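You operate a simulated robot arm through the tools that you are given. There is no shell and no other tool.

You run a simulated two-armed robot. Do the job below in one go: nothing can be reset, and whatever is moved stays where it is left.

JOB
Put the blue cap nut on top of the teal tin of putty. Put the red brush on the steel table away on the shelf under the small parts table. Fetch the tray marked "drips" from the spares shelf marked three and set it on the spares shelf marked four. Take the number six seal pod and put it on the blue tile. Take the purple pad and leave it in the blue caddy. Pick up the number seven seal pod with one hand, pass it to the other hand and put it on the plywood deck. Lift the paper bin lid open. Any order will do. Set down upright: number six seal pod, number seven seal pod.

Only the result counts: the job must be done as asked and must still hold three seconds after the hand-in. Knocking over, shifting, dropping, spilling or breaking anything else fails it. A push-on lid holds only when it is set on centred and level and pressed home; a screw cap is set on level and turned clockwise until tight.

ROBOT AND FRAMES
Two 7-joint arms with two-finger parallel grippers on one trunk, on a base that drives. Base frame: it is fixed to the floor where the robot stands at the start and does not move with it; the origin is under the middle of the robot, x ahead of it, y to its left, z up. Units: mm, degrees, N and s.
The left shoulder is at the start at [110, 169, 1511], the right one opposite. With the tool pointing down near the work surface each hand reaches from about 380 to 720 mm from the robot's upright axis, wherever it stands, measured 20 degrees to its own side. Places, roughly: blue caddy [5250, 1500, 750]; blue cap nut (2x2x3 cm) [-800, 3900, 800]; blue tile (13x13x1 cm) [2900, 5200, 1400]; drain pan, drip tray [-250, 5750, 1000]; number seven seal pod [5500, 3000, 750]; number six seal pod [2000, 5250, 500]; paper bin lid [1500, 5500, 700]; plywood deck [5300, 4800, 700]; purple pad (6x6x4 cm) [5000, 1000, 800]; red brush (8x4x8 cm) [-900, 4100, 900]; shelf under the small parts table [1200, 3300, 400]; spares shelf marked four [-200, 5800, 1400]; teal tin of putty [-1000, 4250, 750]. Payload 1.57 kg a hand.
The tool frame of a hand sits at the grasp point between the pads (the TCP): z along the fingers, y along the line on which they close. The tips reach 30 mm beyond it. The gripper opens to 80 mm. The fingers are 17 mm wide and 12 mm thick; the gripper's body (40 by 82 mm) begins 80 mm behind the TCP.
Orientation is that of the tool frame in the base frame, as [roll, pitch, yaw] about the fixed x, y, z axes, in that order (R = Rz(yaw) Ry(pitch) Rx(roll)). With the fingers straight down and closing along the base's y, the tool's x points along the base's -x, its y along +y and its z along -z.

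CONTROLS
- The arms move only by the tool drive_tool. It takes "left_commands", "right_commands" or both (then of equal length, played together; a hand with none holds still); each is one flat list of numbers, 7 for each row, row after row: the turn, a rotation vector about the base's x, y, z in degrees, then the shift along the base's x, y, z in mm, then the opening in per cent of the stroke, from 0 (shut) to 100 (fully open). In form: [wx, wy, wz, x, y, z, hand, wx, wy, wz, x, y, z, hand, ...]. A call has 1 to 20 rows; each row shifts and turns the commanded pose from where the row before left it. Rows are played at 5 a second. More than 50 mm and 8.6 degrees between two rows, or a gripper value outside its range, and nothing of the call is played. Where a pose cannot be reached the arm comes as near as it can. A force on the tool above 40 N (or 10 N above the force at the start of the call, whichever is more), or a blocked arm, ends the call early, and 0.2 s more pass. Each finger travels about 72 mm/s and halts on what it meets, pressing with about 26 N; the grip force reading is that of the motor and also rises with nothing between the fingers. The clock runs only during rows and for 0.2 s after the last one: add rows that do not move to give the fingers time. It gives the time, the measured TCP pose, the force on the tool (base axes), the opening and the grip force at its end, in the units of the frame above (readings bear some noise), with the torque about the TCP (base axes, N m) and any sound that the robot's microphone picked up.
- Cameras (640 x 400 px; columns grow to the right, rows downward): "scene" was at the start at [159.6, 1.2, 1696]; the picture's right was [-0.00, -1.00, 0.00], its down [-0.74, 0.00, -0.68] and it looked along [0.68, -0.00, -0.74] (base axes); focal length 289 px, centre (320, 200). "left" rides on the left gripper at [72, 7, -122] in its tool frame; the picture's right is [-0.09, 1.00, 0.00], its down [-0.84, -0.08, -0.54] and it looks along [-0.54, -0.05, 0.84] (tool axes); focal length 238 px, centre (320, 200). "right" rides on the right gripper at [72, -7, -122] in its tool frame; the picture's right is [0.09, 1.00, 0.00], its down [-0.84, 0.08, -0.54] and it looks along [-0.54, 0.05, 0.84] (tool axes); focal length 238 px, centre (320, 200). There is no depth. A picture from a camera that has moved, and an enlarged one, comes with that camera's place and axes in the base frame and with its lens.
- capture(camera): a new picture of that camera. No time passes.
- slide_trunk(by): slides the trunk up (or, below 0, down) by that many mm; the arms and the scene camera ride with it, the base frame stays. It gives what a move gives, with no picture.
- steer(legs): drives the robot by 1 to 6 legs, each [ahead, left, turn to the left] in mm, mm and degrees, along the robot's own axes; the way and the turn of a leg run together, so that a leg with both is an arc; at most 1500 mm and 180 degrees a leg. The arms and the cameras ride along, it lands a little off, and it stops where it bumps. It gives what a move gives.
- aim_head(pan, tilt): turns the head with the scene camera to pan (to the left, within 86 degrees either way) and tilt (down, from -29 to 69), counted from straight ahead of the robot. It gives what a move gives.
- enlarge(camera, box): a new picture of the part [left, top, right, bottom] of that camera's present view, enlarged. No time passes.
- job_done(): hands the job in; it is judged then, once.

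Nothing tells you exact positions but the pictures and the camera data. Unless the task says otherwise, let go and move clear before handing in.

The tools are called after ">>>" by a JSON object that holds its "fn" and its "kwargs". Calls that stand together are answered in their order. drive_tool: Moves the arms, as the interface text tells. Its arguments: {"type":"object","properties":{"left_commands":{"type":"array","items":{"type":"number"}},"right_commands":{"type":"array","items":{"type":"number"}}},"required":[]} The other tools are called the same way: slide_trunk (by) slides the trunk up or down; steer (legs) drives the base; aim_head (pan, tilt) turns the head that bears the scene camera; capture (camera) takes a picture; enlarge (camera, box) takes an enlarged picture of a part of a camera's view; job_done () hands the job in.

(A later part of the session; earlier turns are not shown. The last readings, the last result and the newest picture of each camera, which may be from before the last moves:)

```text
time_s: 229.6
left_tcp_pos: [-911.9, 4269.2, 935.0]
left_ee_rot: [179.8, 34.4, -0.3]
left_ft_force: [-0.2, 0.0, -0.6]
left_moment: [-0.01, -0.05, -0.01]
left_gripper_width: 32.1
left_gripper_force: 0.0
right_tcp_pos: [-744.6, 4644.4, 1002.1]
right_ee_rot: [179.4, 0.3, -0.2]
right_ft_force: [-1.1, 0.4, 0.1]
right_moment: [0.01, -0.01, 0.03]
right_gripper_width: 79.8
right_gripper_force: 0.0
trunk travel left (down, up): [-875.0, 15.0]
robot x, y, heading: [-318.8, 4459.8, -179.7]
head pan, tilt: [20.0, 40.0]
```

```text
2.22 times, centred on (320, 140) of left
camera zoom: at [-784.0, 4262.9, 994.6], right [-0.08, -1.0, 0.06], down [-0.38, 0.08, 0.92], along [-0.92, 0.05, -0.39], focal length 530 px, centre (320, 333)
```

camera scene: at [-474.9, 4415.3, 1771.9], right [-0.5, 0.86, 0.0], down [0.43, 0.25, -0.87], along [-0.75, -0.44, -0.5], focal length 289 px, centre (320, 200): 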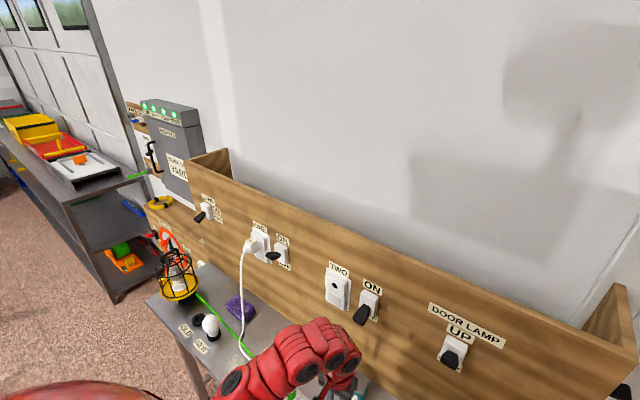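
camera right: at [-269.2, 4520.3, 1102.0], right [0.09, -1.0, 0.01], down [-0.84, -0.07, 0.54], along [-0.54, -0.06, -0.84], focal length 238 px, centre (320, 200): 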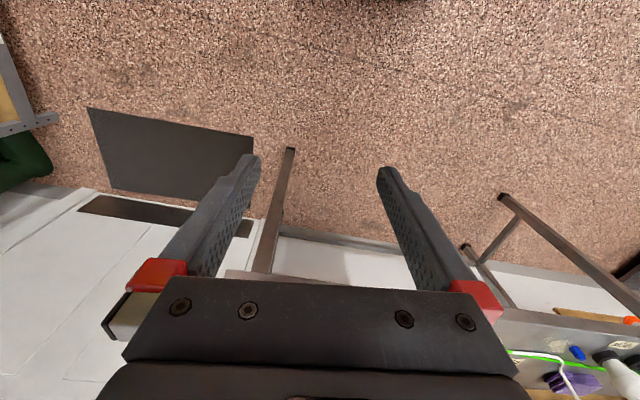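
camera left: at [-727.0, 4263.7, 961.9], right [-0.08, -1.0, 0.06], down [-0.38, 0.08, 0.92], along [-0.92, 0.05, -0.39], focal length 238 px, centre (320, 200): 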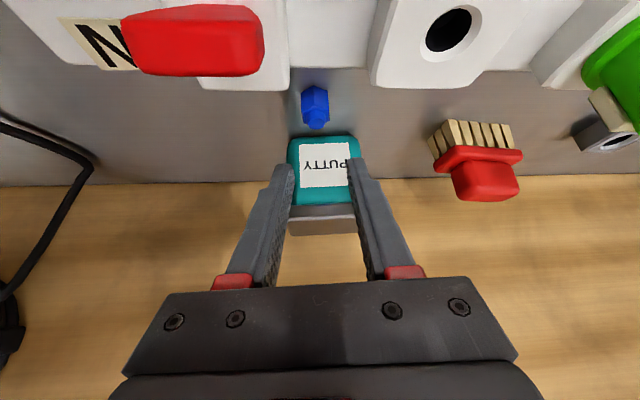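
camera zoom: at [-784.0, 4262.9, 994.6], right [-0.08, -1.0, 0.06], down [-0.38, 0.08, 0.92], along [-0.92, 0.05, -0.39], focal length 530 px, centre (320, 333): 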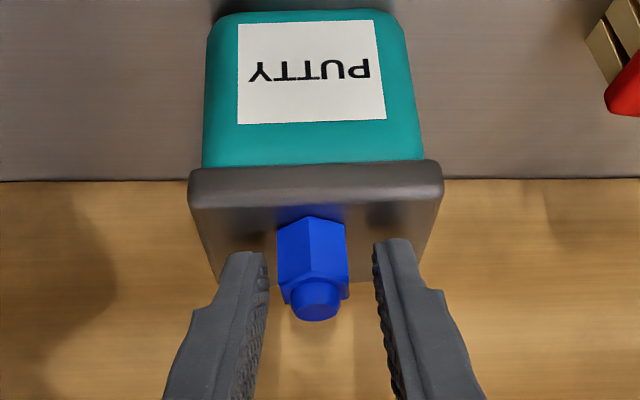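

The nut stands on the tin. Retreat along the fingers and verify.

>>> {"fn": "drive_tool", "kwargs": {"left_commands": [0, 0, 0, 8, 0, 11, 40, 0, 0, 0, 11, 0, 16, 40, 0, 0, 0, 14, 0, 20, 40, 0, 0, 0, 20, 0, 20, 40, 0, 0, 0, 30, 0, 10, 80]}}

>>> {"fn": "capture", "kwargs": {"camera": "left"}}

```text
time_s: 230.8
left_tcp_pos: [-828.4, 4270.1, 1015.6]
left_ee_rot: [179.7, 34.6, -0.2]
left_ft_force: [-0.9, -0.8, -0.2]
left_moment: [0.04, 0.05, -0.01]
left_gripper_width: 63.8
left_gripper_force: 0.1
right_tcp_pos: [-743.7, 4644.1, 1001.7]
right_ee_rot: [179.2, 0.2, -0.2]
right_ft_force: [0.7, 0.1, -0.1]
right_moment: [-0.03, 0.0, 0.0]
right_gripper_width: 79.5
right_gripper_force: 0.1
trunk travel left (down, up): [-875.0, 15.0]
robot x, y, heading: [-321.1, 4458.8, -179.7]
head pan, tilt: [20.0, 40.0]
```

```text
taken
camera left: at [-701.2, 4262.9, 1073.6], right [-0.08, -1.0, 0.06], down [-0.38, 0.08, 0.92], along [-0.92, 0.05, -0.39], focal length 238 px, centre (320, 200)
```

left: 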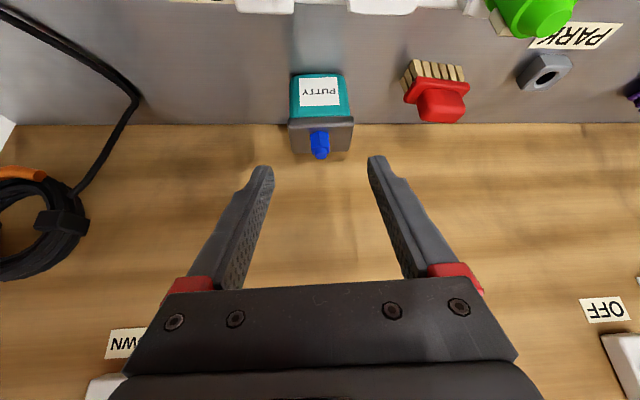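

The nut is on the tin. Now the brush: zoom from the left wrist camera and the scene camera to measure it and the nearby plug.

>>> {"fn": "enlarge", "kwargs": {"camera": "left", "box": [380, 0, 580, 140]}}

>>> {"fn": "aim_head", "kwargs": {"pan": 35, "tilt": 48}}

>>> {"fn": "enlarge", "kwargs": {"camera": "scene", "box": [220, 120, 420, 260]}}

```text
2.86 times, centred on (480, 70) of left
camera zoom: at [-701.2, 4262.9, 1073.6], right [-0.08, -1.0, 0.06], down [-0.38, 0.08, 0.92], along [-0.92, 0.05, -0.39], focal length 681 px, centre (-137, 571)
```

zoom: 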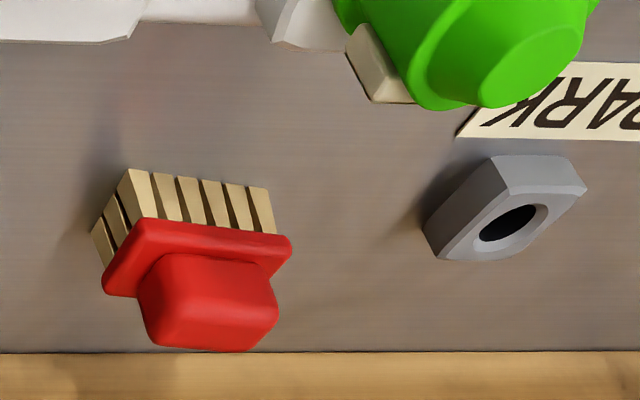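

```text
time_s: 231.6
left_tcp_pos: [-831.5, 4270.7, 1012.7]
left_ee_rot: [179.7, 34.5, -0.4]
left_ft_force: [0.2, -0.5, 0.2]
left_moment: [-0.04, -0.02, 0.0]
left_gripper_width: 63.9
left_gripper_force: 0.0
right_tcp_pos: [-745.3, 4644.3, 1001.4]
right_ee_rot: [179.3, 0.2, -0.1]
right_ft_force: [-0.2, -0.1, -0.3]
right_moment: [-0.03, -0.03, 0.04]
right_gripper_width: 80.1
right_gripper_force: 0.2
trunk travel left (down, up): [-875.0, 15.0]
robot x, y, heading: [-314.7, 4460.3, -180.0]
head pan, tilt: [35.0, 48.0]
```

```text
2.86 times, centred on (320, 190) of scene
camera zoom: at [-461.6, 4415.4, 1745.1], right [-0.58, 0.82, 0.0], down [0.61, 0.43, -0.67], along [-0.55, -0.39, -0.74], focal length 824 px, centre (320, 229)
```

zoom: 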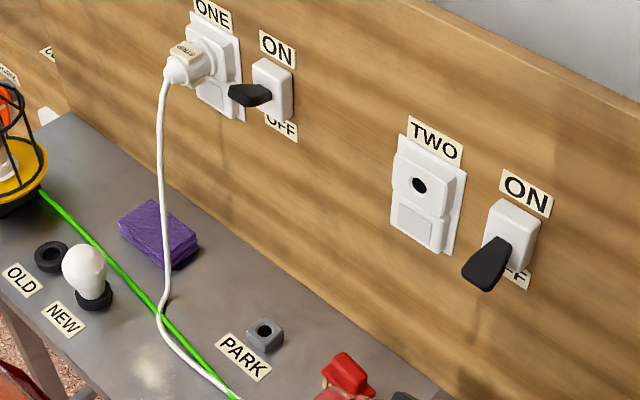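

The brush handle is centred near (-928, 4131), z 860–887, long axis turned about 13°. The lamp plug in front of it is tall (z≈930), so I'll use a steeper hand (20° tilt).

>>> {"fn": "drive_tool", "kwargs": {"left_commands": [0, -7, 0, 0, 0, 15, 100, 0, -7.5, 0, 0, 0, 15, 100, 0, 0, -6.8, 0, 0, 5, 100, 0, 0, -6.7, 0, 0, 5, 100, 0, 0, 0, 0, 0, 0, 100]}}

>>> {"fn": "steer", "kwargs": {"legs": [[0, 140, 0]]}}

>>> {"fn": "capture", "kwargs": {"camera": "left"}}

```text
time_s: 232.8
left_tcp_pos: [-829.7, 4269.7, 1051.3]
left_ee_rot: [180.0, 20.0, -13.8]
left_ft_force: [-0.3, -0.2, -1.2]
left_moment: [0.0, 0.01, -0.02]
left_gripper_width: 79.8
left_gripper_force: 0.0
left hand out of reach, approached as far as the arm can: row 2
right_tcp_pos: [-744.6, 4643.1, 1001.4]
right_ee_rot: [179.2, 0.2, -0.3]
right_ft_force: [0.3, 0.1, -0.2]
right_moment: [-0.02, 0.02, -0.01]
right_gripper_width: 79.9
right_gripper_force: 0.0
trunk travel left (down, up): [-875.0, 15.0]
robot x, y, heading: [-318.9, 4460.3, -179.5]
head pan, tilt: [35.0, 48.0]
```

```text
time_s: 234.1
left_tcp_pos: [-828.9, 4134.5, 1051.2]
left_ee_rot: [179.7, 20.1, -13.8]
left_ft_force: [-0.6, 0.8, -0.4]
left_moment: [-0.01, 0.01, 0.02]
left_gripper_width: 79.9
left_gripper_force: 0.1
right_tcp_pos: [-744.4, 4507.9, 1000.3]
right_ee_rot: [179.4, 0.2, -0.2]
right_ft_force: [0.0, 0.1, -0.8]
right_moment: [0.0, -0.01, -0.03]
right_gripper_width: 79.9
right_gripper_force: 0.1
trunk travel left (down, up): [-875.0, 15.0]
robot x, y, heading: [-314.2, 4318.5, -179.9]
head pan, tilt: [35.0, 48.0]
```

```text
taken
camera left: at [-724.3, 4101.9, 1141.0], right [-0.32, -0.95, 0.03], down [-0.57, 0.22, 0.79], along [-0.76, 0.23, -0.61], focal length 238 px, centre (320, 200)
```

left: 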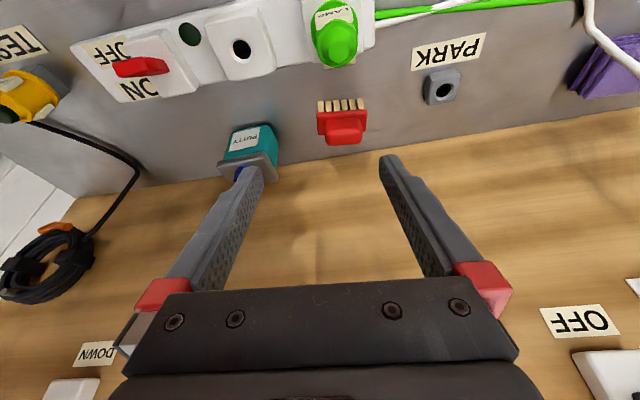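

>>> {"fn": "drive_tool", "kwargs": {"left_commands": [0, 0, 0, -32, -1, -22, 100, 0, 0, 0, -32, -1, -22, 100, 0, 0, 0, -30, -1, -22, 100, 0, 0, 0, 0, 0, -20, 100, 0, 0, 0, 0, 0, 0, 100]}}

>>> {"fn": "capture", "kwargs": {"camera": "left"}}

```text
time_s: 235.3
left_tcp_pos: [-917.8, 4131.4, 966.6]
left_ee_rot: [179.8, 20.0, -13.8]
left_ft_force: [0.3, 0.3, 0.0]
left_moment: [0.01, 0.01, -0.01]
left_gripper_width: 80.0
left_gripper_force: 0.0
right_tcp_pos: [-743.7, 4506.8, 1000.5]
right_ee_rot: [179.3, 0.3, -0.1]
right_ft_force: [-0.4, -0.9, 0.6]
right_moment: [0.05, -0.01, -0.01]
right_gripper_width: 79.9
right_gripper_force: 0.0
trunk travel left (down, up): [-875.0, 15.0]
robot x, y, heading: [-313.4, 4324.5, -179.8]
head pan, tilt: [35.0, 48.0]
```

```text
taken
camera left: at [-814.4, 4099.1, 1055.7], right [-0.32, -0.95, 0.03], down [-0.56, 0.22, 0.8], along [-0.76, 0.24, -0.61], focal length 238 px, centre (320, 200)
```

left: 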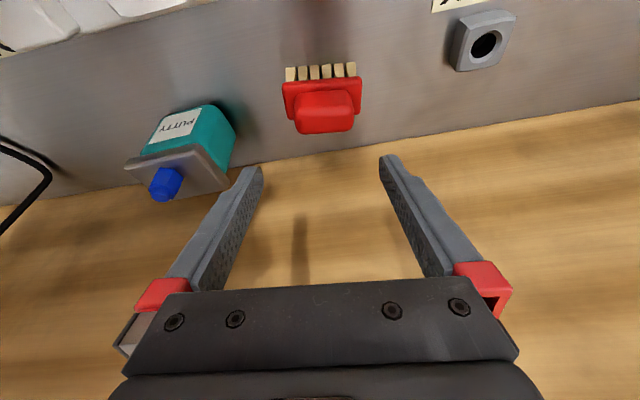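

>>> {"fn": "drive_tool", "kwargs": {"left_commands": [0, 0, 0, 0, -2, -25, 100, 0, 0, 0, -1, -2, -25, 100, 0, 0, 0, -1, 0, -18, 100, 0, 0, 0, 0, 0, 0, 100]}}

>>> {"fn": "capture", "kwargs": {"camera": "left"}}

```text
time_s: 236.3
left_tcp_pos: [-921.7, 4127.4, 896.5]
left_ee_rot: [179.8, 19.9, -13.8]
left_ft_force: [-0.4, -0.7, -0.1]
left_moment: [0.0, 0.0, 0.02]
left_gripper_width: 80.2
left_gripper_force: 0.0
right_tcp_pos: [-744.3, 4507.3, 1000.5]
right_ee_rot: [179.3, 0.1, -0.2]
right_ft_force: [0.4, 0.1, 0.7]
right_moment: [0.0, 0.01, -0.01]
right_gripper_width: 80.1
right_gripper_force: 0.1
trunk travel left (down, up): [-875.0, 15.0]
robot x, y, heading: [-313.0, 4322.4, -179.8]
head pan, tilt: [35.0, 48.0]
```

```text
taken
camera left: at [-818.9, 4094.6, 986.3], right [-0.32, -0.95, 0.03], down [-0.57, 0.22, 0.8], along [-0.76, 0.24, -0.61], focal length 238 px, centre (320, 200)
```

left: 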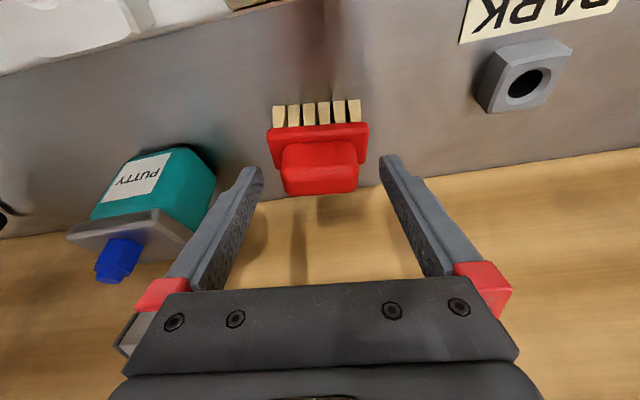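

>>> {"fn": "drive_tool", "kwargs": {"left_commands": [0, 0, 0, 0, 0, -4, 100, 0, 0, 0, 0, 0, 0, 70, 0, 0, 0, 0, 0, 0, 40, 0, 0, 0, 0, 0, 0, 0, 0, 0, 0, 0, 0, 0, 0, 0, 0, 0, 0, 0, 0, 0]}}

>>> {"fn": "drive_tool", "kwargs": {"left_commands": [0, 0, 0, 0, 0, 10, 0, 0, 0, 0, 0, 0, 25, 0, 0, 0, 0, 0, 0, 40, 0, 0, 0, 0, 10, 0, 40, 0, 0, 0, 0, 30, 0, 20, 0]}}

>>> {"fn": "capture", "kwargs": {"camera": "left"}}

```text
time_s: 237.7
left_tcp_pos: [-924.4, 4125.8, 893.1]
left_ee_rot: [180.0, 20.0, -13.8]
left_ft_force: [0.4, 0.0, 0.4]
left_moment: [0.02, 0.01, 0.02]
left_gripper_width: 49.4
left_gripper_force: 26.3
right_tcp_pos: [-744.8, 4505.8, 1001.1]
right_ee_rot: [179.3, 0.2, -0.1]
right_ft_force: [-0.3, 0.3, 0.0]
right_moment: [-0.02, 0.02, 0.0]
right_gripper_width: 80.0
right_gripper_force: 0.1
trunk travel left (down, up): [-875.0, 15.0]
robot x, y, heading: [-317.9, 4321.7, -179.9]
head pan, tilt: [35.0, 48.0]
```

```text
time_s: 238.9
left_tcp_pos: [-883.6, 4127.1, 1028.3]
left_ee_rot: [179.9, 20.0, -13.9]
left_ft_force: [0.2, -0.8, -2.0]
left_moment: [-0.01, 0.01, -0.02]
left_gripper_width: 49.6
left_gripper_force: 26.3
right_tcp_pos: [-743.7, 4506.3, 1001.4]
right_ee_rot: [179.3, 0.2, -0.1]
right_ft_force: [0.8, 0.1, -0.1]
right_moment: [-0.01, 0.01, 0.01]
right_gripper_width: 79.8
right_gripper_force: 0.0
trunk travel left (down, up): [-875.0, 15.0]
robot x, y, heading: [-316.4, 4319.6, -179.9]
head pan, tilt: [35.0, 48.0]
```

```text
taken
camera left: at [-778.8, 4094.6, 1117.8], right [-0.32, -0.95, 0.03], down [-0.57, 0.22, 0.8], along [-0.76, 0.24, -0.61], focal length 238 px, centre (320, 200)
```

left: 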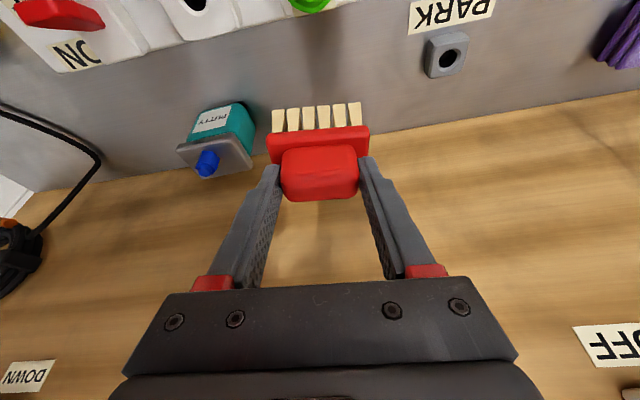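

The brush is held. I back away, and go round to the north side of the small parts table to look at its shelf.

>>> {"fn": "drive_tool", "kwargs": {"left_commands": [0, 0, 0, 10, 0, 25, 0]}}

>>> {"fn": "steer", "kwargs": {"legs": [[-450, 0, 0], [0, 0, 90], [-250, 0, 0], [0, 930, 0]]}}

>>> {"fn": "aim_head", "kwargs": {"pan": 0, "tilt": 40}}

>>> {"fn": "capture", "kwargs": {"camera": "scene"}}

>>> {"fn": "capture", "kwargs": {"camera": "left"}}

```text
time_s: 239.3
left_tcp_pos: [-872.8, 4126.3, 1053.6]
left_ee_rot: [179.9, 20.0, -13.9]
left_ft_force: [0.9, -0.4, -0.6]
left_moment: [-0.01, 0.01, 0.02]
left_gripper_width: 49.7
left_gripper_force: 26.2
right_tcp_pos: [-742.6, 4505.1, 1001.2]
right_ee_rot: [179.5, 0.2, -0.2]
right_ft_force: [0.3, -0.2, 0.2]
right_moment: [-0.01, 0.04, 0.0]
right_gripper_width: 80.1
right_gripper_force: 0.1
trunk travel left (down, up): [-875.0, 15.0]
robot x, y, heading: [-317.5, 4325.2, -179.9]
head pan, tilt: [35.0, 48.0]
```

```text
time_s: 251.8
left_tcp_pos: [1254.9, 4064.8, 1052.5]
left_ee_rot: [179.8, 20.0, 78.0]
left_ft_force: [-0.1, -0.2, -2.1]
left_moment: [0.01, -0.01, 0.0]
left_gripper_width: 49.5
left_gripper_force: 26.5
right_tcp_pos: [873.3, 4183.8, 1000.9]
right_ee_rot: [179.2, 0.2, 91.5]
right_ft_force: [-0.7, -0.3, -0.1]
right_moment: [0.01, -0.02, 0.01]
right_gripper_width: 80.4
right_gripper_force: 0.1
trunk travel left (down, up): [-875.0, 15.0]
robot x, y, heading: [1040.0, 4618.3, -88.2]
head pan, tilt: [35.0, 48.0]
```

```text
time_s: 252.8
left_tcp_pos: [1254.8, 4065.7, 1052.8]
left_ee_rot: [180.0, 20.0, 78.0]
left_ft_force: [0.4, 0.4, -0.3]
left_moment: [0.01, 0.0, -0.03]
left_gripper_width: 49.4
left_gripper_force: 26.4
right_tcp_pos: [872.9, 4182.9, 1000.6]
right_ee_rot: [179.2, 0.2, 91.6]
right_ft_force: [-0.4, -0.1, 0.5]
right_moment: [0.01, -0.01, 0.03]
right_gripper_width: 79.8
right_gripper_force: 0.0
trunk travel left (down, up): [-875.0, 15.0]
robot x, y, heading: [1046.6, 4617.2, -88.0]
head pan, tilt: [0.0, 40.0]
```

```text
taken
camera scene: at [1049.3, 4453.9, 1756.5], right [-1.0, -0.04, 0.0], down [-0.02, 0.64, -0.77], along [0.03, -0.77, -0.64], focal length 289 px, centre (320, 200)
```

scene: 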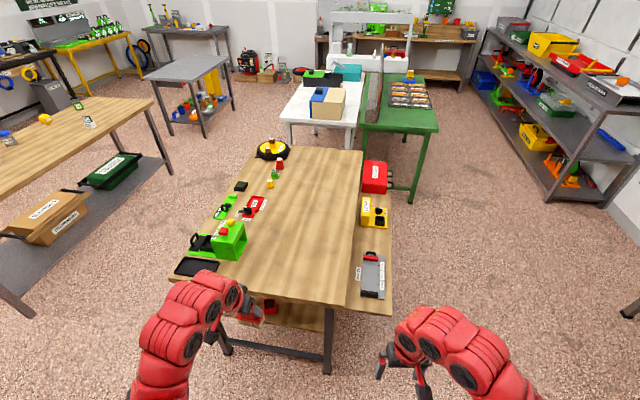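

```text
taken
camera left: at [1283.3, 4171.1, 1142.1], right [0.96, -0.29, 0.03], down [-0.2, -0.57, 0.8], along [-0.21, -0.77, -0.61], focal length 238 px, centre (320, 200)
```

left: 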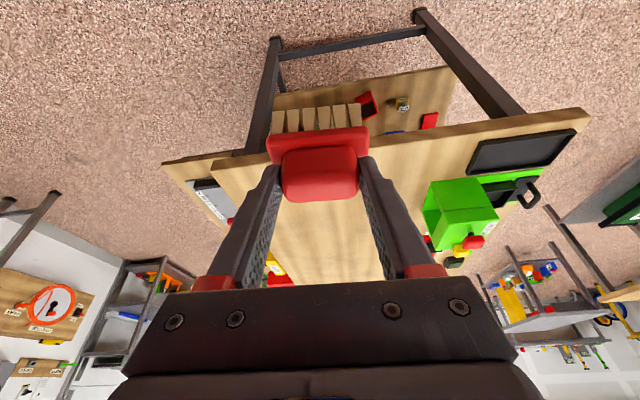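

I see the shelf under the table with a few small things on it. I lower the trunk to see in.

>>> {"fn": "slide_trunk", "kwargs": {"by": -400}}

>>> {"fn": "aim_head", "kwargs": {"pan": 0, "tilt": 42}}

>>> {"fn": "capture", "kwargs": {"camera": "scene"}}

>>> {"fn": "capture", "kwargs": {"camera": "right"}}

>>> {"fn": "capture", "kwargs": {"camera": "left"}}

```text
time_s: 256.7
left_tcp_pos: [1254.6, 4065.1, 652.5]
left_ee_rot: [179.8, 20.1, 78.0]
left_ft_force: [-0.3, -1.2, -1.2]
left_moment: [0.03, -0.01, 0.01]
left_gripper_width: 49.5
left_gripper_force: 26.6
right_tcp_pos: [873.0, 4184.2, 601.1]
right_ee_rot: [179.2, 0.1, 91.6]
right_ft_force: [0.8, 0.1, 0.8]
right_moment: [0.03, -0.01, 0.0]
right_gripper_width: 80.1
right_gripper_force: 0.0
trunk travel left (down, up): [-475.0, 415.0]
robot x, y, heading: [1044.6, 4618.4, -88.0]
head pan, tilt: [0.0, 40.0]
```

```text
time_s: 257.3
left_tcp_pos: [1255.0, 4065.7, 653.7]
left_ee_rot: [-180.0, 20.0, 78.0]
left_ft_force: [1.1, 0.7, -0.6]
left_moment: [0.0, 0.01, 0.01]
left_gripper_width: 49.6
left_gripper_force: 26.3
right_tcp_pos: [872.4, 4183.8, 601.1]
right_ee_rot: [179.3, 0.2, 91.5]
right_ft_force: [0.6, 0.4, -0.2]
right_moment: [0.0, 0.0, -0.01]
right_gripper_width: 79.9
right_gripper_force: 0.1
trunk travel left (down, up): [-475.0, 415.0]
robot x, y, heading: [1046.3, 4615.0, -87.9]
head pan, tilt: [0.0, 42.0]
```

```text
taken
camera scene: at [1049.4, 4455.4, 1353.6], right [-1.0, -0.03, 0.0], down [-0.02, 0.67, -0.74], along [0.03, -0.74, -0.67], focal length 289 px, centre (320, 200)
```

scene: 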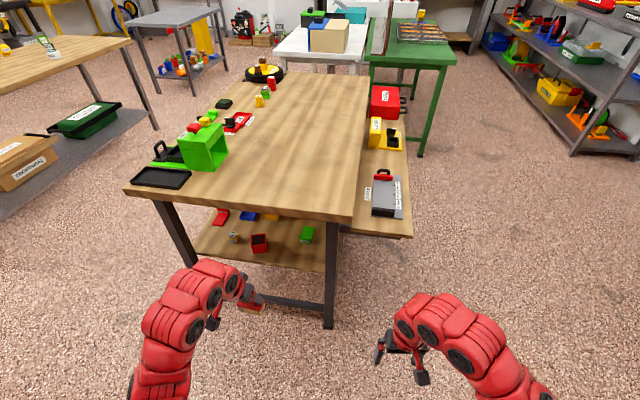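

```text
taken
camera right: at [860.4, 4256.7, 722.2], right [0.99, 0.12, 0.01], down [0.09, -0.83, 0.55], along [0.07, -0.54, -0.84], focal length 238 px, centre (320, 200)
```

right: 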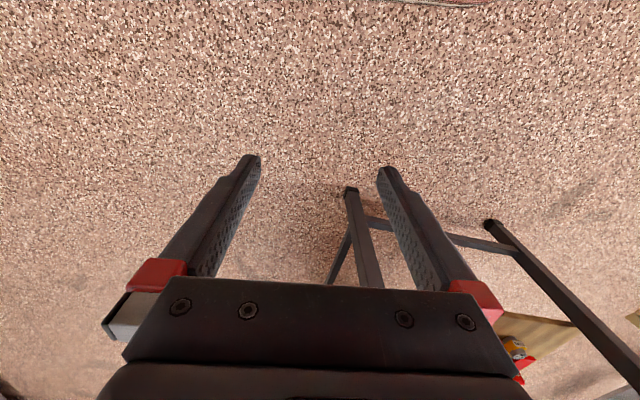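

```text
taken
camera left: at [1283.4, 4171.2, 742.1], right [0.96, -0.29, 0.03], down [-0.2, -0.57, 0.8], along [-0.21, -0.77, -0.61], focal length 238 px, centre (320, 200)
```

left: 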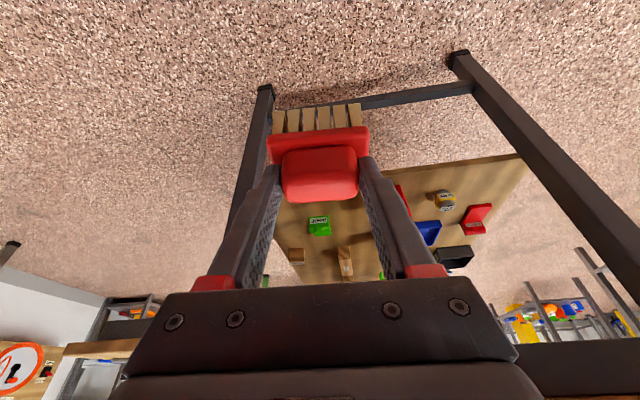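

>>> {"fn": "enlarge", "kwargs": {"camera": "scene", "box": [120, 170, 360, 340]}}

>>> {"fn": "enlarge", "kwargs": {"camera": "left", "box": [230, 70, 540, 290]}}

```text
2.35 times, centred on (240, 255) of scene
camera zoom: at [1049.4, 4455.4, 1353.6], right [-1.0, -0.03, 0.0], down [-0.02, 0.67, -0.74], along [0.03, -0.74, -0.67], focal length 679 px, centre (508, 71)
```

zoom: 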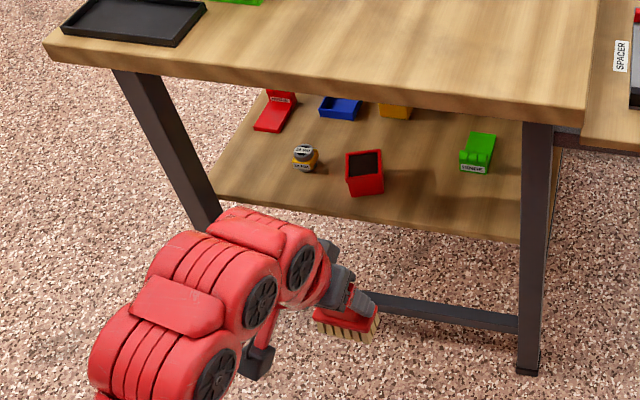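

```text
1.82 times, centred on (385, 180) of left
camera zoom: at [1283.4, 4171.2, 742.1], right [0.96, -0.29, 0.03], down [-0.2, -0.57, 0.8], along [-0.21, -0.77, -0.61], focal length 433 px, centre (202, 236)
```

zoom: 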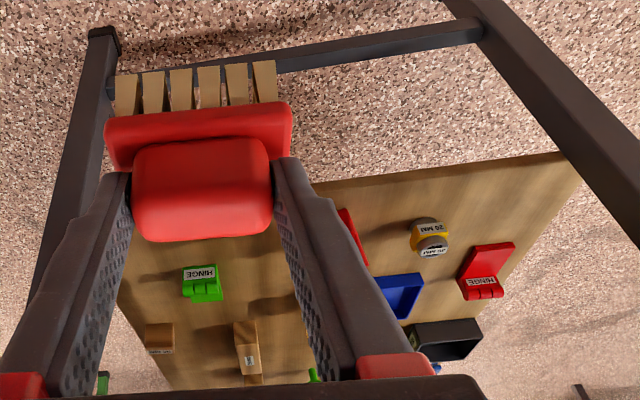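

The shelf is at z≈395 with its north edge near y≈3755 at x≈1480; there's a free spot at about x 1480 between the red box and the east leg. I shift east, lower the trunk and swing the brush to point forward.

>>> {"fn": "steer", "kwargs": {"legs": [[0, 245, 0]]}}

>>> {"fn": "slide_trunk", "kwargs": {"by": -300}}

>>> {"fn": "drive_tool", "kwargs": {"left_commands": [-8.1, 1.7, 0, 0, 10, 12, 0, -8.1, 1.7, 0, 0, 10, 12, 0, -8.1, 1.7, 0, 0, 10, 12, 0, -8.1, 1.7, 0, 0, 10, 12, 0, -8.1, 1.7, 0, 0, 5, 12, 0, -8.1, 1.7, 0, 0, 5, 12, 0, -8.1, 1.7, 0, 0, 0, 12, 0, -8.1, 1.7, 0, 0, 0, 12, 0, -8.1, 1.7, 0, 0, 0, 12, 0]}}

>>> {"fn": "capture", "kwargs": {"camera": "left"}}

>>> {"fn": "capture", "kwargs": {"camera": "scene"}}

```text
time_s: 259.1
left_tcp_pos: [1500.9, 4072.9, 652.9]
left_ee_rot: [179.9, 20.1, 77.6]
left_ft_force: [-0.2, 0.4, -2.1]
left_moment: [0.0, 0.01, 0.01]
left_gripper_width: 49.4
left_gripper_force: 26.0
right_tcp_pos: [1119.2, 4193.1, 601.3]
right_ee_rot: [179.4, 0.1, 91.2]
right_ft_force: [-1.3, -0.6, 0.1]
right_moment: [-0.02, -0.02, 0.0]
right_gripper_width: 79.9
right_gripper_force: 0.1
trunk travel left (down, up): [-475.0, 415.0]
robot x, y, heading: [1291.9, 4630.9, -88.2]
head pan, tilt: [0.0, 42.0]
```

```text
time_s: 262.1
left_tcp_pos: [1500.3, 4072.0, 352.2]
left_ee_rot: [180.0, 20.0, 77.6]
left_ft_force: [0.2, -0.8, -1.2]
left_moment: [0.01, 0.0, 0.0]
left_gripper_width: 49.4
left_gripper_force: 25.8
right_tcp_pos: [1118.2, 4193.4, 301.3]
right_ee_rot: [179.3, 0.2, 91.2]
right_ft_force: [-0.2, -1.1, 0.6]
right_moment: [0.01, 0.0, 0.04]
right_gripper_width: 80.1
right_gripper_force: 0.0
trunk travel left (down, up): [-175.0, 715.0]
robot x, y, heading: [1290.9, 4627.8, -88.4]
head pan, tilt: [0.0, 42.0]
```

```text
time_s: 264.1
left_tcp_pos: [1471.7, 4091.0, 430.0]
left_ee_rot: [146.6, 88.9, 44.7]
left_ft_force: [0.6, 0.0, -1.1]
left_moment: [0.06, 0.01, 0.02]
left_gripper_width: 49.4
left_gripper_force: 25.5
left hand out of reach, approached as far as the arm can: row 3, 4, 5
right_tcp_pos: [1118.0, 4192.4, 300.0]
right_ee_rot: [179.2, 0.2, 91.2]
right_ft_force: [0.7, 0.1, 0.2]
right_moment: [-0.01, 0.0, 0.02]
right_gripper_width: 80.1
right_gripper_force: 0.0
trunk travel left (down, up): [-175.0, 715.0]
robot x, y, heading: [1292.0, 4626.7, -88.5]
head pan, tilt: [0.0, 42.0]
```

```text
taken
camera left: at [1504.0, 4210.2, 360.1], right [0.97, -0.21, 0.1], down [0.03, 0.54, 0.84], along [-0.23, -0.82, 0.53], focal length 238 px, centre (320, 200)
```

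left: 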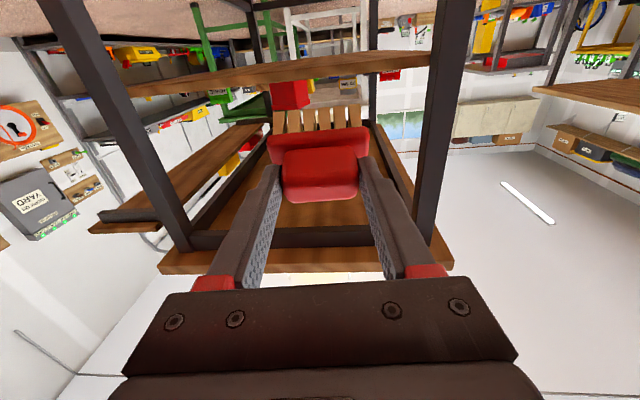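

```text
taken
camera scene: at [1297.6, 4463.3, 1053.6], right [-1.0, -0.03, 0.0], down [-0.02, 0.67, -0.74], along [0.02, -0.74, -0.67], focal length 289 px, centre (320, 200)
```

scene: 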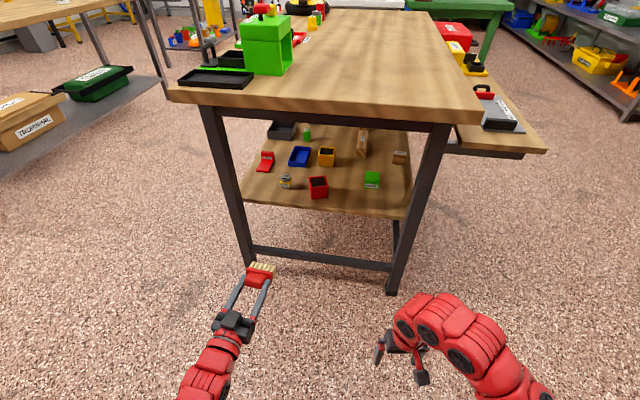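

>>> {"fn": "enlarge", "kwargs": {"camera": "scene", "box": [190, 90, 470, 300]}}

```text
1.90 times, centred on (330, 195) of scene
camera zoom: at [1297.6, 4463.3, 1053.6], right [-1.0, -0.03, 0.0], down [-0.02, 0.67, -0.74], along [0.02, -0.74, -0.67], focal length 550 px, centre (301, 210)
```

zoom: 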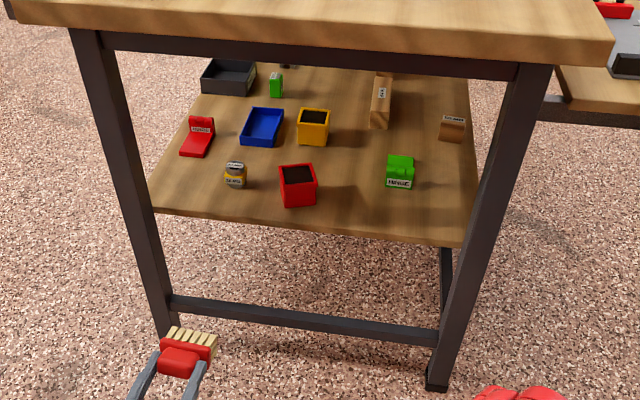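

The shelf surface is z≈400 and the free spot is around x 1510, y 3650–3750. I straighten the hand to that lane and tip it a bit further so the brush will lie flat.

>>> {"fn": "drive_tool", "kwargs": {"left_commands": [-7.8, 1.7, 0, 10, 0, 12, 0, 0, 0, 8, 15, 0, 12, 0, 0, 0, 0, 15, 0, 10, 0, 0, 0, 0, 0, 0, 0, 0]}}

>>> {"fn": "capture", "kwargs": {"camera": "left"}}

>>> {"fn": "enlarge", "kwargs": {"camera": "scene", "box": [190, 90, 470, 300]}}

```text
time_s: 265.1
left_tcp_pos: [1511.3, 4090.6, 464.9]
left_ee_rot: [3.4, 82.9, -90.4]
left_ft_force: [0.3, 0.2, -1.6]
left_moment: [0.03, 0.02, 0.01]
left_gripper_width: 49.3
left_gripper_force: 26.0
right_tcp_pos: [1118.8, 4193.5, 299.9]
right_ee_rot: [179.4, 0.2, 91.1]
right_ft_force: [0.3, -0.3, -0.4]
right_moment: [0.01, 0.02, -0.02]
right_gripper_width: 80.1
right_gripper_force: 0.0
trunk travel left (down, up): [-175.0, 715.0]
robot x, y, heading: [1293.5, 4623.5, -88.4]
head pan, tilt: [0.0, 42.0]
```

```text
taken
camera left: at [1526.5, 4201.8, 378.2], right [0.99, -0.06, 0.1], down [-0.04, 0.64, 0.76], along [-0.11, -0.76, 0.64], focal length 238 px, centre (320, 200)
```

left: 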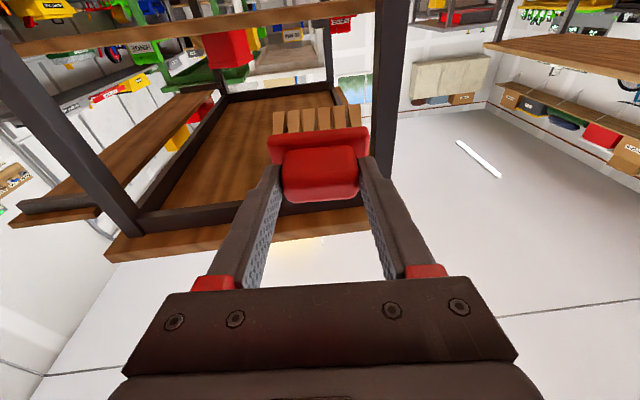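

```text
1.90 times, centred on (330, 195) of scene
camera zoom: at [1297.6, 4463.2, 1053.6], right [-1.0, -0.03, 0.0], down [-0.02, 0.67, -0.74], along [0.02, -0.74, -0.67], focal length 550 px, centre (301, 210)
```

zoom: 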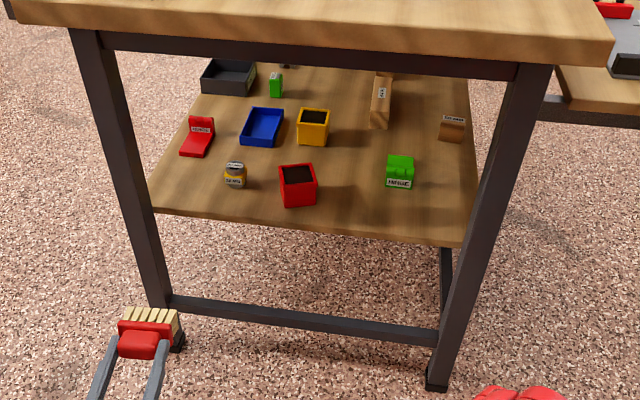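

>>> {"fn": "drive_tool", "kwargs": {"right_commands": [0, 0, 0, -10, 30, 30, 100, 0, 0, 0, -10, 30, 30, 100, 0, 0, 0, -10, 0, 40, 100]}}

>>> {"fn": "steer", "kwargs": {"legs": [[280, 0, 0]]}}

>>> {"fn": "capture", "kwargs": {"camera": "left"}}

>>> {"fn": "aim_head", "kwargs": {"pan": 15, "tilt": 45}}

>>> {"fn": "capture", "kwargs": {"camera": "scene"}}

```text
time_s: 265.9
left_tcp_pos: [1510.4, 4090.2, 465.2]
left_ee_rot: [3.6, 83.0, -90.2]
left_ft_force: [-0.6, 0.6, -2.0]
left_moment: [0.05, 0.02, -0.04]
left_gripper_width: 49.3
left_gripper_force: 26.1
right_tcp_pos: [1104.9, 4219.5, 351.2]
right_ee_rot: [179.4, 0.0, 91.1]
right_ft_force: [-0.4, 0.3, 0.4]
right_moment: [0.0, -0.01, -0.02]
right_gripper_width: 80.0
right_gripper_force: 0.0
right hand out of reach, approached as far as the arm can: row 2, 3
trunk travel left (down, up): [-175.0, 715.0]
robot x, y, heading: [1291.4, 4620.7, -88.4]
head pan, tilt: [0.0, 42.0]
```

```text
time_s: 267.9
left_tcp_pos: [1524.3, 3811.6, 464.3]
left_ee_rot: [3.7, 83.0, -89.8]
left_ft_force: [0.0, 0.8, -1.2]
left_moment: [0.07, -0.02, -0.01]
left_gripper_width: 49.5
left_gripper_force: 25.9
right_tcp_pos: [1116.4, 3937.0, 351.4]
right_ee_rot: [179.3, 0.1, 91.6]
right_ft_force: [-0.1, 0.5, -0.7]
right_moment: [-0.02, -0.03, -0.02]
right_gripper_width: 79.9
right_gripper_force: 0.0
trunk travel left (down, up): [-175.0, 715.0]
robot x, y, heading: [1302.6, 4342.8, -87.7]
head pan, tilt: [0.0, 42.0]
```

```text
taken
camera left: at [1538.3, 3923.7, 378.0], right [0.99, -0.05, 0.1], down [-0.04, 0.64, 0.76], along [-0.1, -0.76, 0.64], focal length 238 px, centre (320, 200)
```

left: 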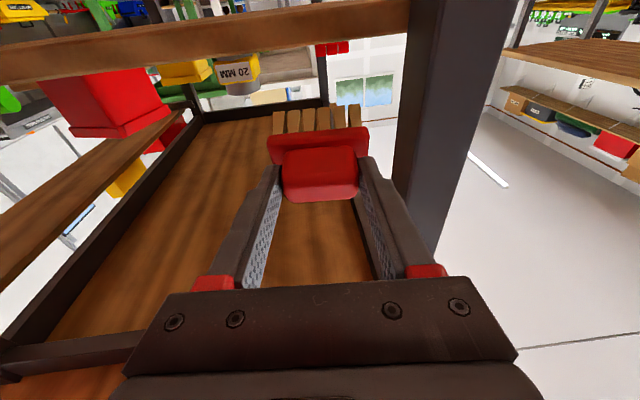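

```text
time_s: 268.6
left_tcp_pos: [1525.9, 3812.3, 465.7]
left_ee_rot: [3.5, 83.0, -89.9]
left_ft_force: [0.1, 0.7, -1.9]
left_moment: [0.07, 0.02, 0.0]
left_gripper_width: 49.4
left_gripper_force: 25.6
right_tcp_pos: [1117.3, 3937.3, 351.8]
right_ee_rot: [179.3, 0.1, 91.6]
right_ft_force: [0.9, -0.3, 0.7]
right_moment: [0.02, 0.01, -0.01]
right_gripper_width: 79.9
right_gripper_force: 0.0
trunk travel left (down, up): [-175.0, 715.0]
robot x, y, heading: [1304.1, 4344.4, -87.9]
head pan, tilt: [15.0, 45.0]
```

```text
taken
camera scene: at [1328.5, 4189.3, 1049.3], right [-0.96, -0.29, 0.0], down [-0.21, 0.68, -0.71], along [0.21, -0.68, -0.71], focal length 289 px, centre (320, 200)
```

scene: 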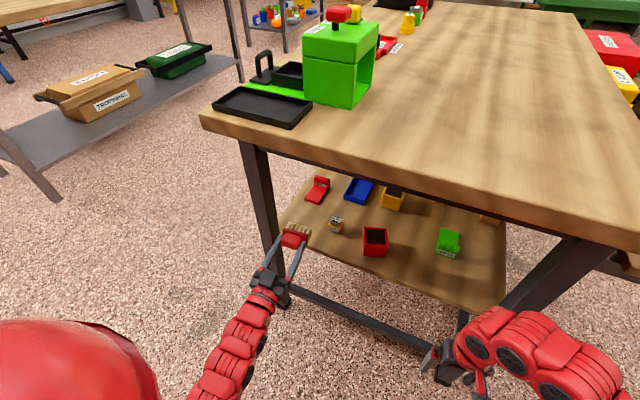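

>>> {"fn": "drive_tool", "kwargs": {"left_commands": [0, 0, 0, -12, 0, 0, 0, 0, 0, 0, 0, -30, 0, 0, 0, 0, 0, 0, -30, 0, 0, 0, 0, 0, 0, 0, 0, 0]}}

>>> {"fn": "capture", "kwargs": {"camera": "left"}}

>>> {"fn": "enlarge", "kwargs": {"camera": "scene", "box": [220, 150, 420, 290]}}

```text
time_s: 269.6
left_tcp_pos: [1513.7, 3750.7, 462.3]
left_ee_rot: [3.8, 83.2, -89.9]
left_ft_force: [0.0, 0.5, -1.6]
left_moment: [0.09, 0.0, 0.01]
left_gripper_width: 49.2
left_gripper_force: 25.5
right_tcp_pos: [1118.3, 3937.2, 350.5]
right_ee_rot: [179.3, 0.0, 91.5]
right_ft_force: [-0.6, 0.0, -0.3]
right_moment: [0.0, 0.0, -0.01]
right_gripper_width: 80.0
right_gripper_force: 0.2
trunk travel left (down, up): [-175.0, 715.0]
robot x, y, heading: [1298.4, 4344.7, -88.1]
head pan, tilt: [15.0, 45.0]
```

```text
taken
camera left: at [1527.7, 3862.8, 376.1], right [0.99, -0.05, 0.1], down [-0.04, 0.64, 0.77], along [-0.1, -0.77, 0.64], focal length 238 px, centre (320, 200)
```

left: 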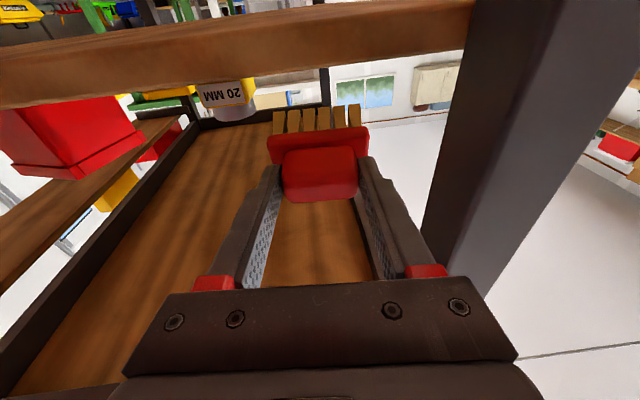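

```text
2.86 times, centred on (320, 220) of scene
camera zoom: at [1328.5, 4189.2, 1049.3], right [-0.96, -0.29, 0.0], down [-0.21, 0.68, -0.71], along [0.21, -0.68, -0.71], focal length 824 px, centre (320, 143)
```

zoom: 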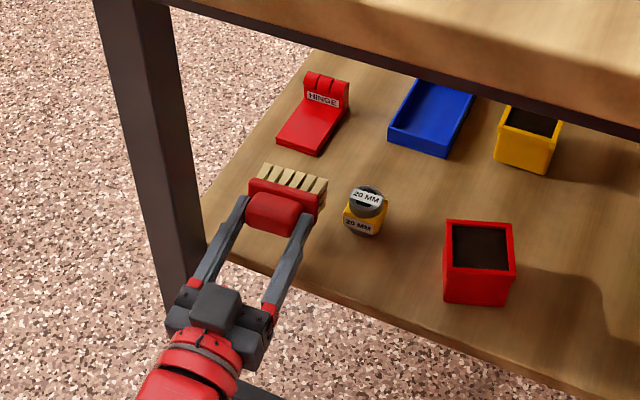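

The brush is over the free spot. I nudge it slightly and lower it onto the shelf.

>>> {"fn": "drive_tool", "kwargs": {"left_commands": [0, 0, 0, 6, -8, -10, 0, 0, 0, 0, 0, 0, -12, 0, 0, 0, 0, 0, 0, -8, 0, 0, 0, 0, 0, 0, 0, 0]}}

>>> {"fn": "enlarge", "kwargs": {"camera": "scene", "box": [220, 150, 420, 290]}}

>>> {"fn": "drive_tool", "kwargs": {"left_commands": [0, 0, 0, 0, 0, -4, 0, 0, 0, 0, 0, 0, -3, 0, 0, 0, 0, 0, 0, 0, 0]}}

```text
time_s: 270.6
left_tcp_pos: [1517.8, 3744.6, 434.0]
left_ee_rot: [3.7, 83.0, -90.0]
left_ft_force: [-0.8, 0.5, -1.1]
left_moment: [0.02, -0.02, -0.02]
left_gripper_width: 49.6
left_gripper_force: 25.9
right_tcp_pos: [1117.0, 3937.2, 350.3]
right_ee_rot: [179.3, 0.1, 91.6]
right_ft_force: [0.2, 0.6, 0.0]
right_moment: [0.03, -0.02, 0.03]
right_gripper_width: 79.9
right_gripper_force: 0.1
trunk travel left (down, up): [-175.0, 715.0]
robot x, y, heading: [1300.4, 4346.4, -87.7]
head pan, tilt: [15.0, 45.0]
```

```text
2.86 times, centred on (320, 220) of scene
camera zoom: at [1328.5, 4189.3, 1049.3], right [-0.96, -0.29, 0.0], down [-0.21, 0.68, -0.71], along [0.21, -0.68, -0.71], focal length 824 px, centre (320, 143)
```

zoom: 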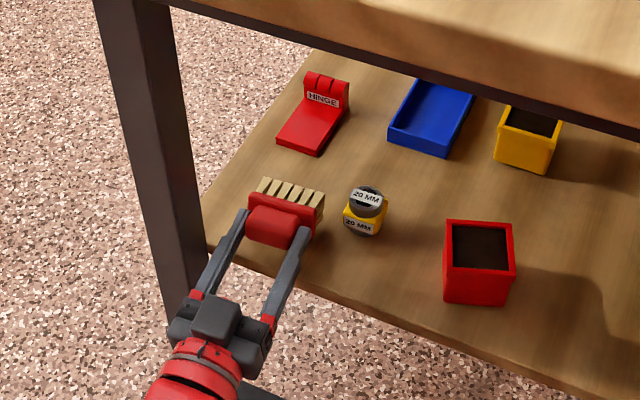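

```text
time_s: 271.4
left_tcp_pos: [1517.5, 3744.7, 427.7]
left_ee_rot: [3.6, 83.0, -89.9]
left_ft_force: [-1.1, -0.5, -2.1]
left_moment: [0.05, 0.05, 0.03]
left_gripper_width: 49.4
left_gripper_force: 25.9
right_tcp_pos: [1116.4, 3937.8, 350.9]
right_ee_rot: [179.3, 0.0, 91.6]
right_ft_force: [0.0, 0.0, -0.6]
right_moment: [0.01, 0.02, 0.0]
right_gripper_width: 80.0
right_gripper_force: 0.0
trunk travel left (down, up): [-175.0, 715.0]
robot x, y, heading: [1302.3, 4341.2, -88.1]
head pan, tilt: [15.0, 45.0]
```

>>> {"fn": "drive_tool", "kwargs": {"left_commands": [0, 0, 0, 0, -8, 0, 0, 0, 0, 0, 0, 0, -3, 0, 0, 0, 0, 0, 0, -2, 0, 0, 0, 0, 0, 0, 0, 0]}}

>>> {"fn": "drive_tool", "kwargs": {"left_commands": [0, 0, 0, 0, 0, -2, 0, 0, 0, 0, 0, 0, -2, 0, 0, 0, 0, 0, 0, 0, 0]}}

>>> {"fn": "enlarge", "kwargs": {"camera": "scene", "box": [240, 180, 380, 280]}}

```text
time_s: 272.4
left_tcp_pos: [1518.9, 3736.1, 424.5]
left_ee_rot: [3.7, 82.9, -89.7]
left_ft_force: [3.5, 0.4, 11.4]
left_moment: [-0.86, 0.04, 0.25]
left_gripper_width: 49.2
left_gripper_force: 26.2
right_tcp_pos: [1116.1, 3937.7, 351.2]
right_ee_rot: [179.3, 0.1, 91.7]
right_ft_force: [0.5, -0.2, -0.5]
right_moment: [0.01, -0.01, -0.01]
right_gripper_width: 80.1
right_gripper_force: 0.0
trunk travel left (down, up): [-175.0, 715.0]
robot x, y, heading: [1297.9, 4348.9, -88.0]
head pan, tilt: [15.0, 45.0]
```

```text
time_s: 273.2
left_tcp_pos: [1519.2, 3737.5, 418.0]
left_ee_rot: [3.9, 83.0, -89.7]
left_ft_force: [2.6, 3.5, 13.1]
left_moment: [-0.84, 0.13, 0.13]
left_gripper_width: 49.7
left_gripper_force: 25.8
right_tcp_pos: [1118.1, 3937.8, 351.9]
right_ee_rot: [179.4, 0.1, 91.5]
right_ft_force: [-0.6, -0.5, -0.7]
right_moment: [-0.01, -0.01, 0.04]
right_gripper_width: 79.9
right_gripper_force: 0.1
trunk travel left (down, up): [-175.0, 715.0]
robot x, y, heading: [1301.9, 4343.5, -88.2]
head pan, tilt: [15.0, 45.0]
```

```text
4.00 times, centred on (310, 230) of scene
camera zoom: at [1328.2, 4190.9, 1049.5], right [-0.96, -0.29, 0.0], down [-0.21, 0.68, -0.71], along [0.21, -0.68, -0.71], focal length 1154 px, centre (360, 80)
```

zoom: 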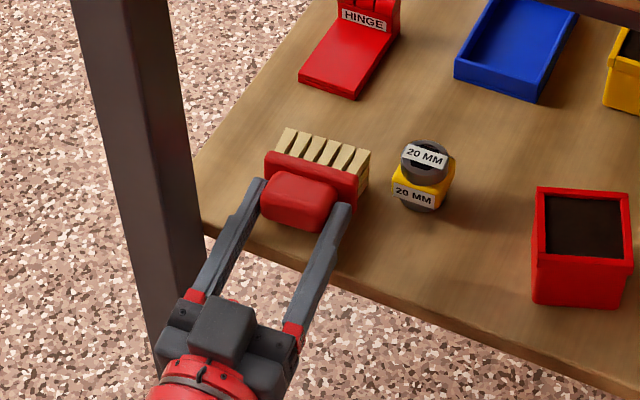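

It rests on the shelf. Release and withdraw.

>>> {"fn": "drive_tool", "kwargs": {"left_commands": [0, 0, 0, 0, 0, 1, 0, 0, 0, 0, 0, 0, 0, 68, 0, 0, 0, 0, 0, 0, 76, 0, 0, 0, 0, 0, 0, 76]}}

>>> {"fn": "enlarge", "kwargs": {"camera": "scene", "box": [240, 180, 380, 280]}}

>>> {"fn": "drive_tool", "kwargs": {"left_commands": [0, 0, 0, 0, 15, 3, 76, 0, 0, 0, 0, 25, 3, 76, 0, 0, 0, 0, 30, 0, 76]}}

>>> {"fn": "steer", "kwargs": {"legs": [[-280, 0, 0]]}}

>>> {"fn": "capture", "kwargs": {"camera": "scene"}}

```text
time_s: 274.2
left_tcp_pos: [1518.9, 3737.0, 419.5]
left_ee_rot: [3.7, 83.1, -89.8]
left_ft_force: [0.6, 0.0, 0.0]
left_moment: [-0.02, 0.01, 0.01]
left_gripper_width: 61.1
left_gripper_force: 0.1
right_tcp_pos: [1116.9, 3937.1, 351.4]
right_ee_rot: [179.3, 0.1, 91.6]
right_ft_force: [0.2, -0.6, 0.5]
right_moment: [0.0, -0.02, 0.0]
right_gripper_width: 79.7
right_gripper_force: 0.2
trunk travel left (down, up): [-175.0, 715.0]
robot x, y, heading: [1301.7, 4347.2, -88.0]
head pan, tilt: [15.0, 45.0]
```

```text
4.00 times, centred on (310, 230) of scene
camera zoom: at [1328.4, 4189.4, 1049.3], right [-0.96, -0.29, 0.0], down [-0.21, 0.68, -0.71], along [0.21, -0.68, -0.71], focal length 1154 px, centre (360, 80)
```

zoom: 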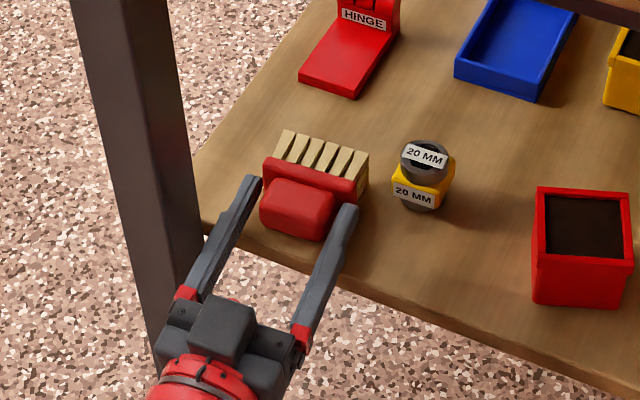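

```text
time_s: 275.0
left_tcp_pos: [1519.6, 3806.2, 423.9]
left_ee_rot: [3.8, 83.1, -89.6]
left_ft_force: [0.2, -0.7, 0.8]
left_moment: [0.01, 0.0, 0.01]
left_gripper_width: 60.5
left_gripper_force: 0.0
right_tcp_pos: [1115.9, 3937.7, 352.1]
right_ee_rot: [179.3, 0.1, 91.6]
right_ft_force: [0.2, 0.5, -0.4]
right_moment: [0.01, 0.03, 0.0]
right_gripper_width: 79.9
right_gripper_force: 0.1
trunk travel left (down, up): [-175.0, 715.0]
robot x, y, heading: [1302.3, 4342.5, -88.1]
head pan, tilt: [15.0, 45.0]
```

```text
time_s: 276.9
left_tcp_pos: [1510.6, 4073.7, 425.0]
left_ee_rot: [3.7, 83.0, -89.9]
left_ft_force: [0.8, 0.4, 0.6]
left_moment: [-0.01, 0.0, -0.02]
left_gripper_width: 61.0
left_gripper_force: 0.1
right_tcp_pos: [1107.3, 4205.9, 352.0]
right_ee_rot: [179.3, 0.2, 91.5]
right_ft_force: [0.1, 0.5, 0.3]
right_moment: [0.0, 0.0, -0.01]
right_gripper_width: 80.0
right_gripper_force: 0.0
trunk travel left (down, up): [-175.0, 715.0]
robot x, y, heading: [1297.6, 4614.5, -88.1]
head pan, tilt: [15.0, 45.0]
```

```text
taken
camera scene: at [1319.1, 4456.8, 1049.3], right [-0.96, -0.29, 0.0], down [-0.21, 0.68, -0.71], along [0.21, -0.68, -0.71], focal length 289 px, centre (320, 200)
```

scene: 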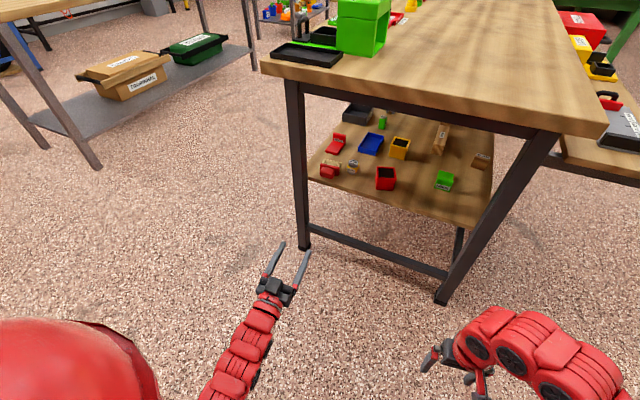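

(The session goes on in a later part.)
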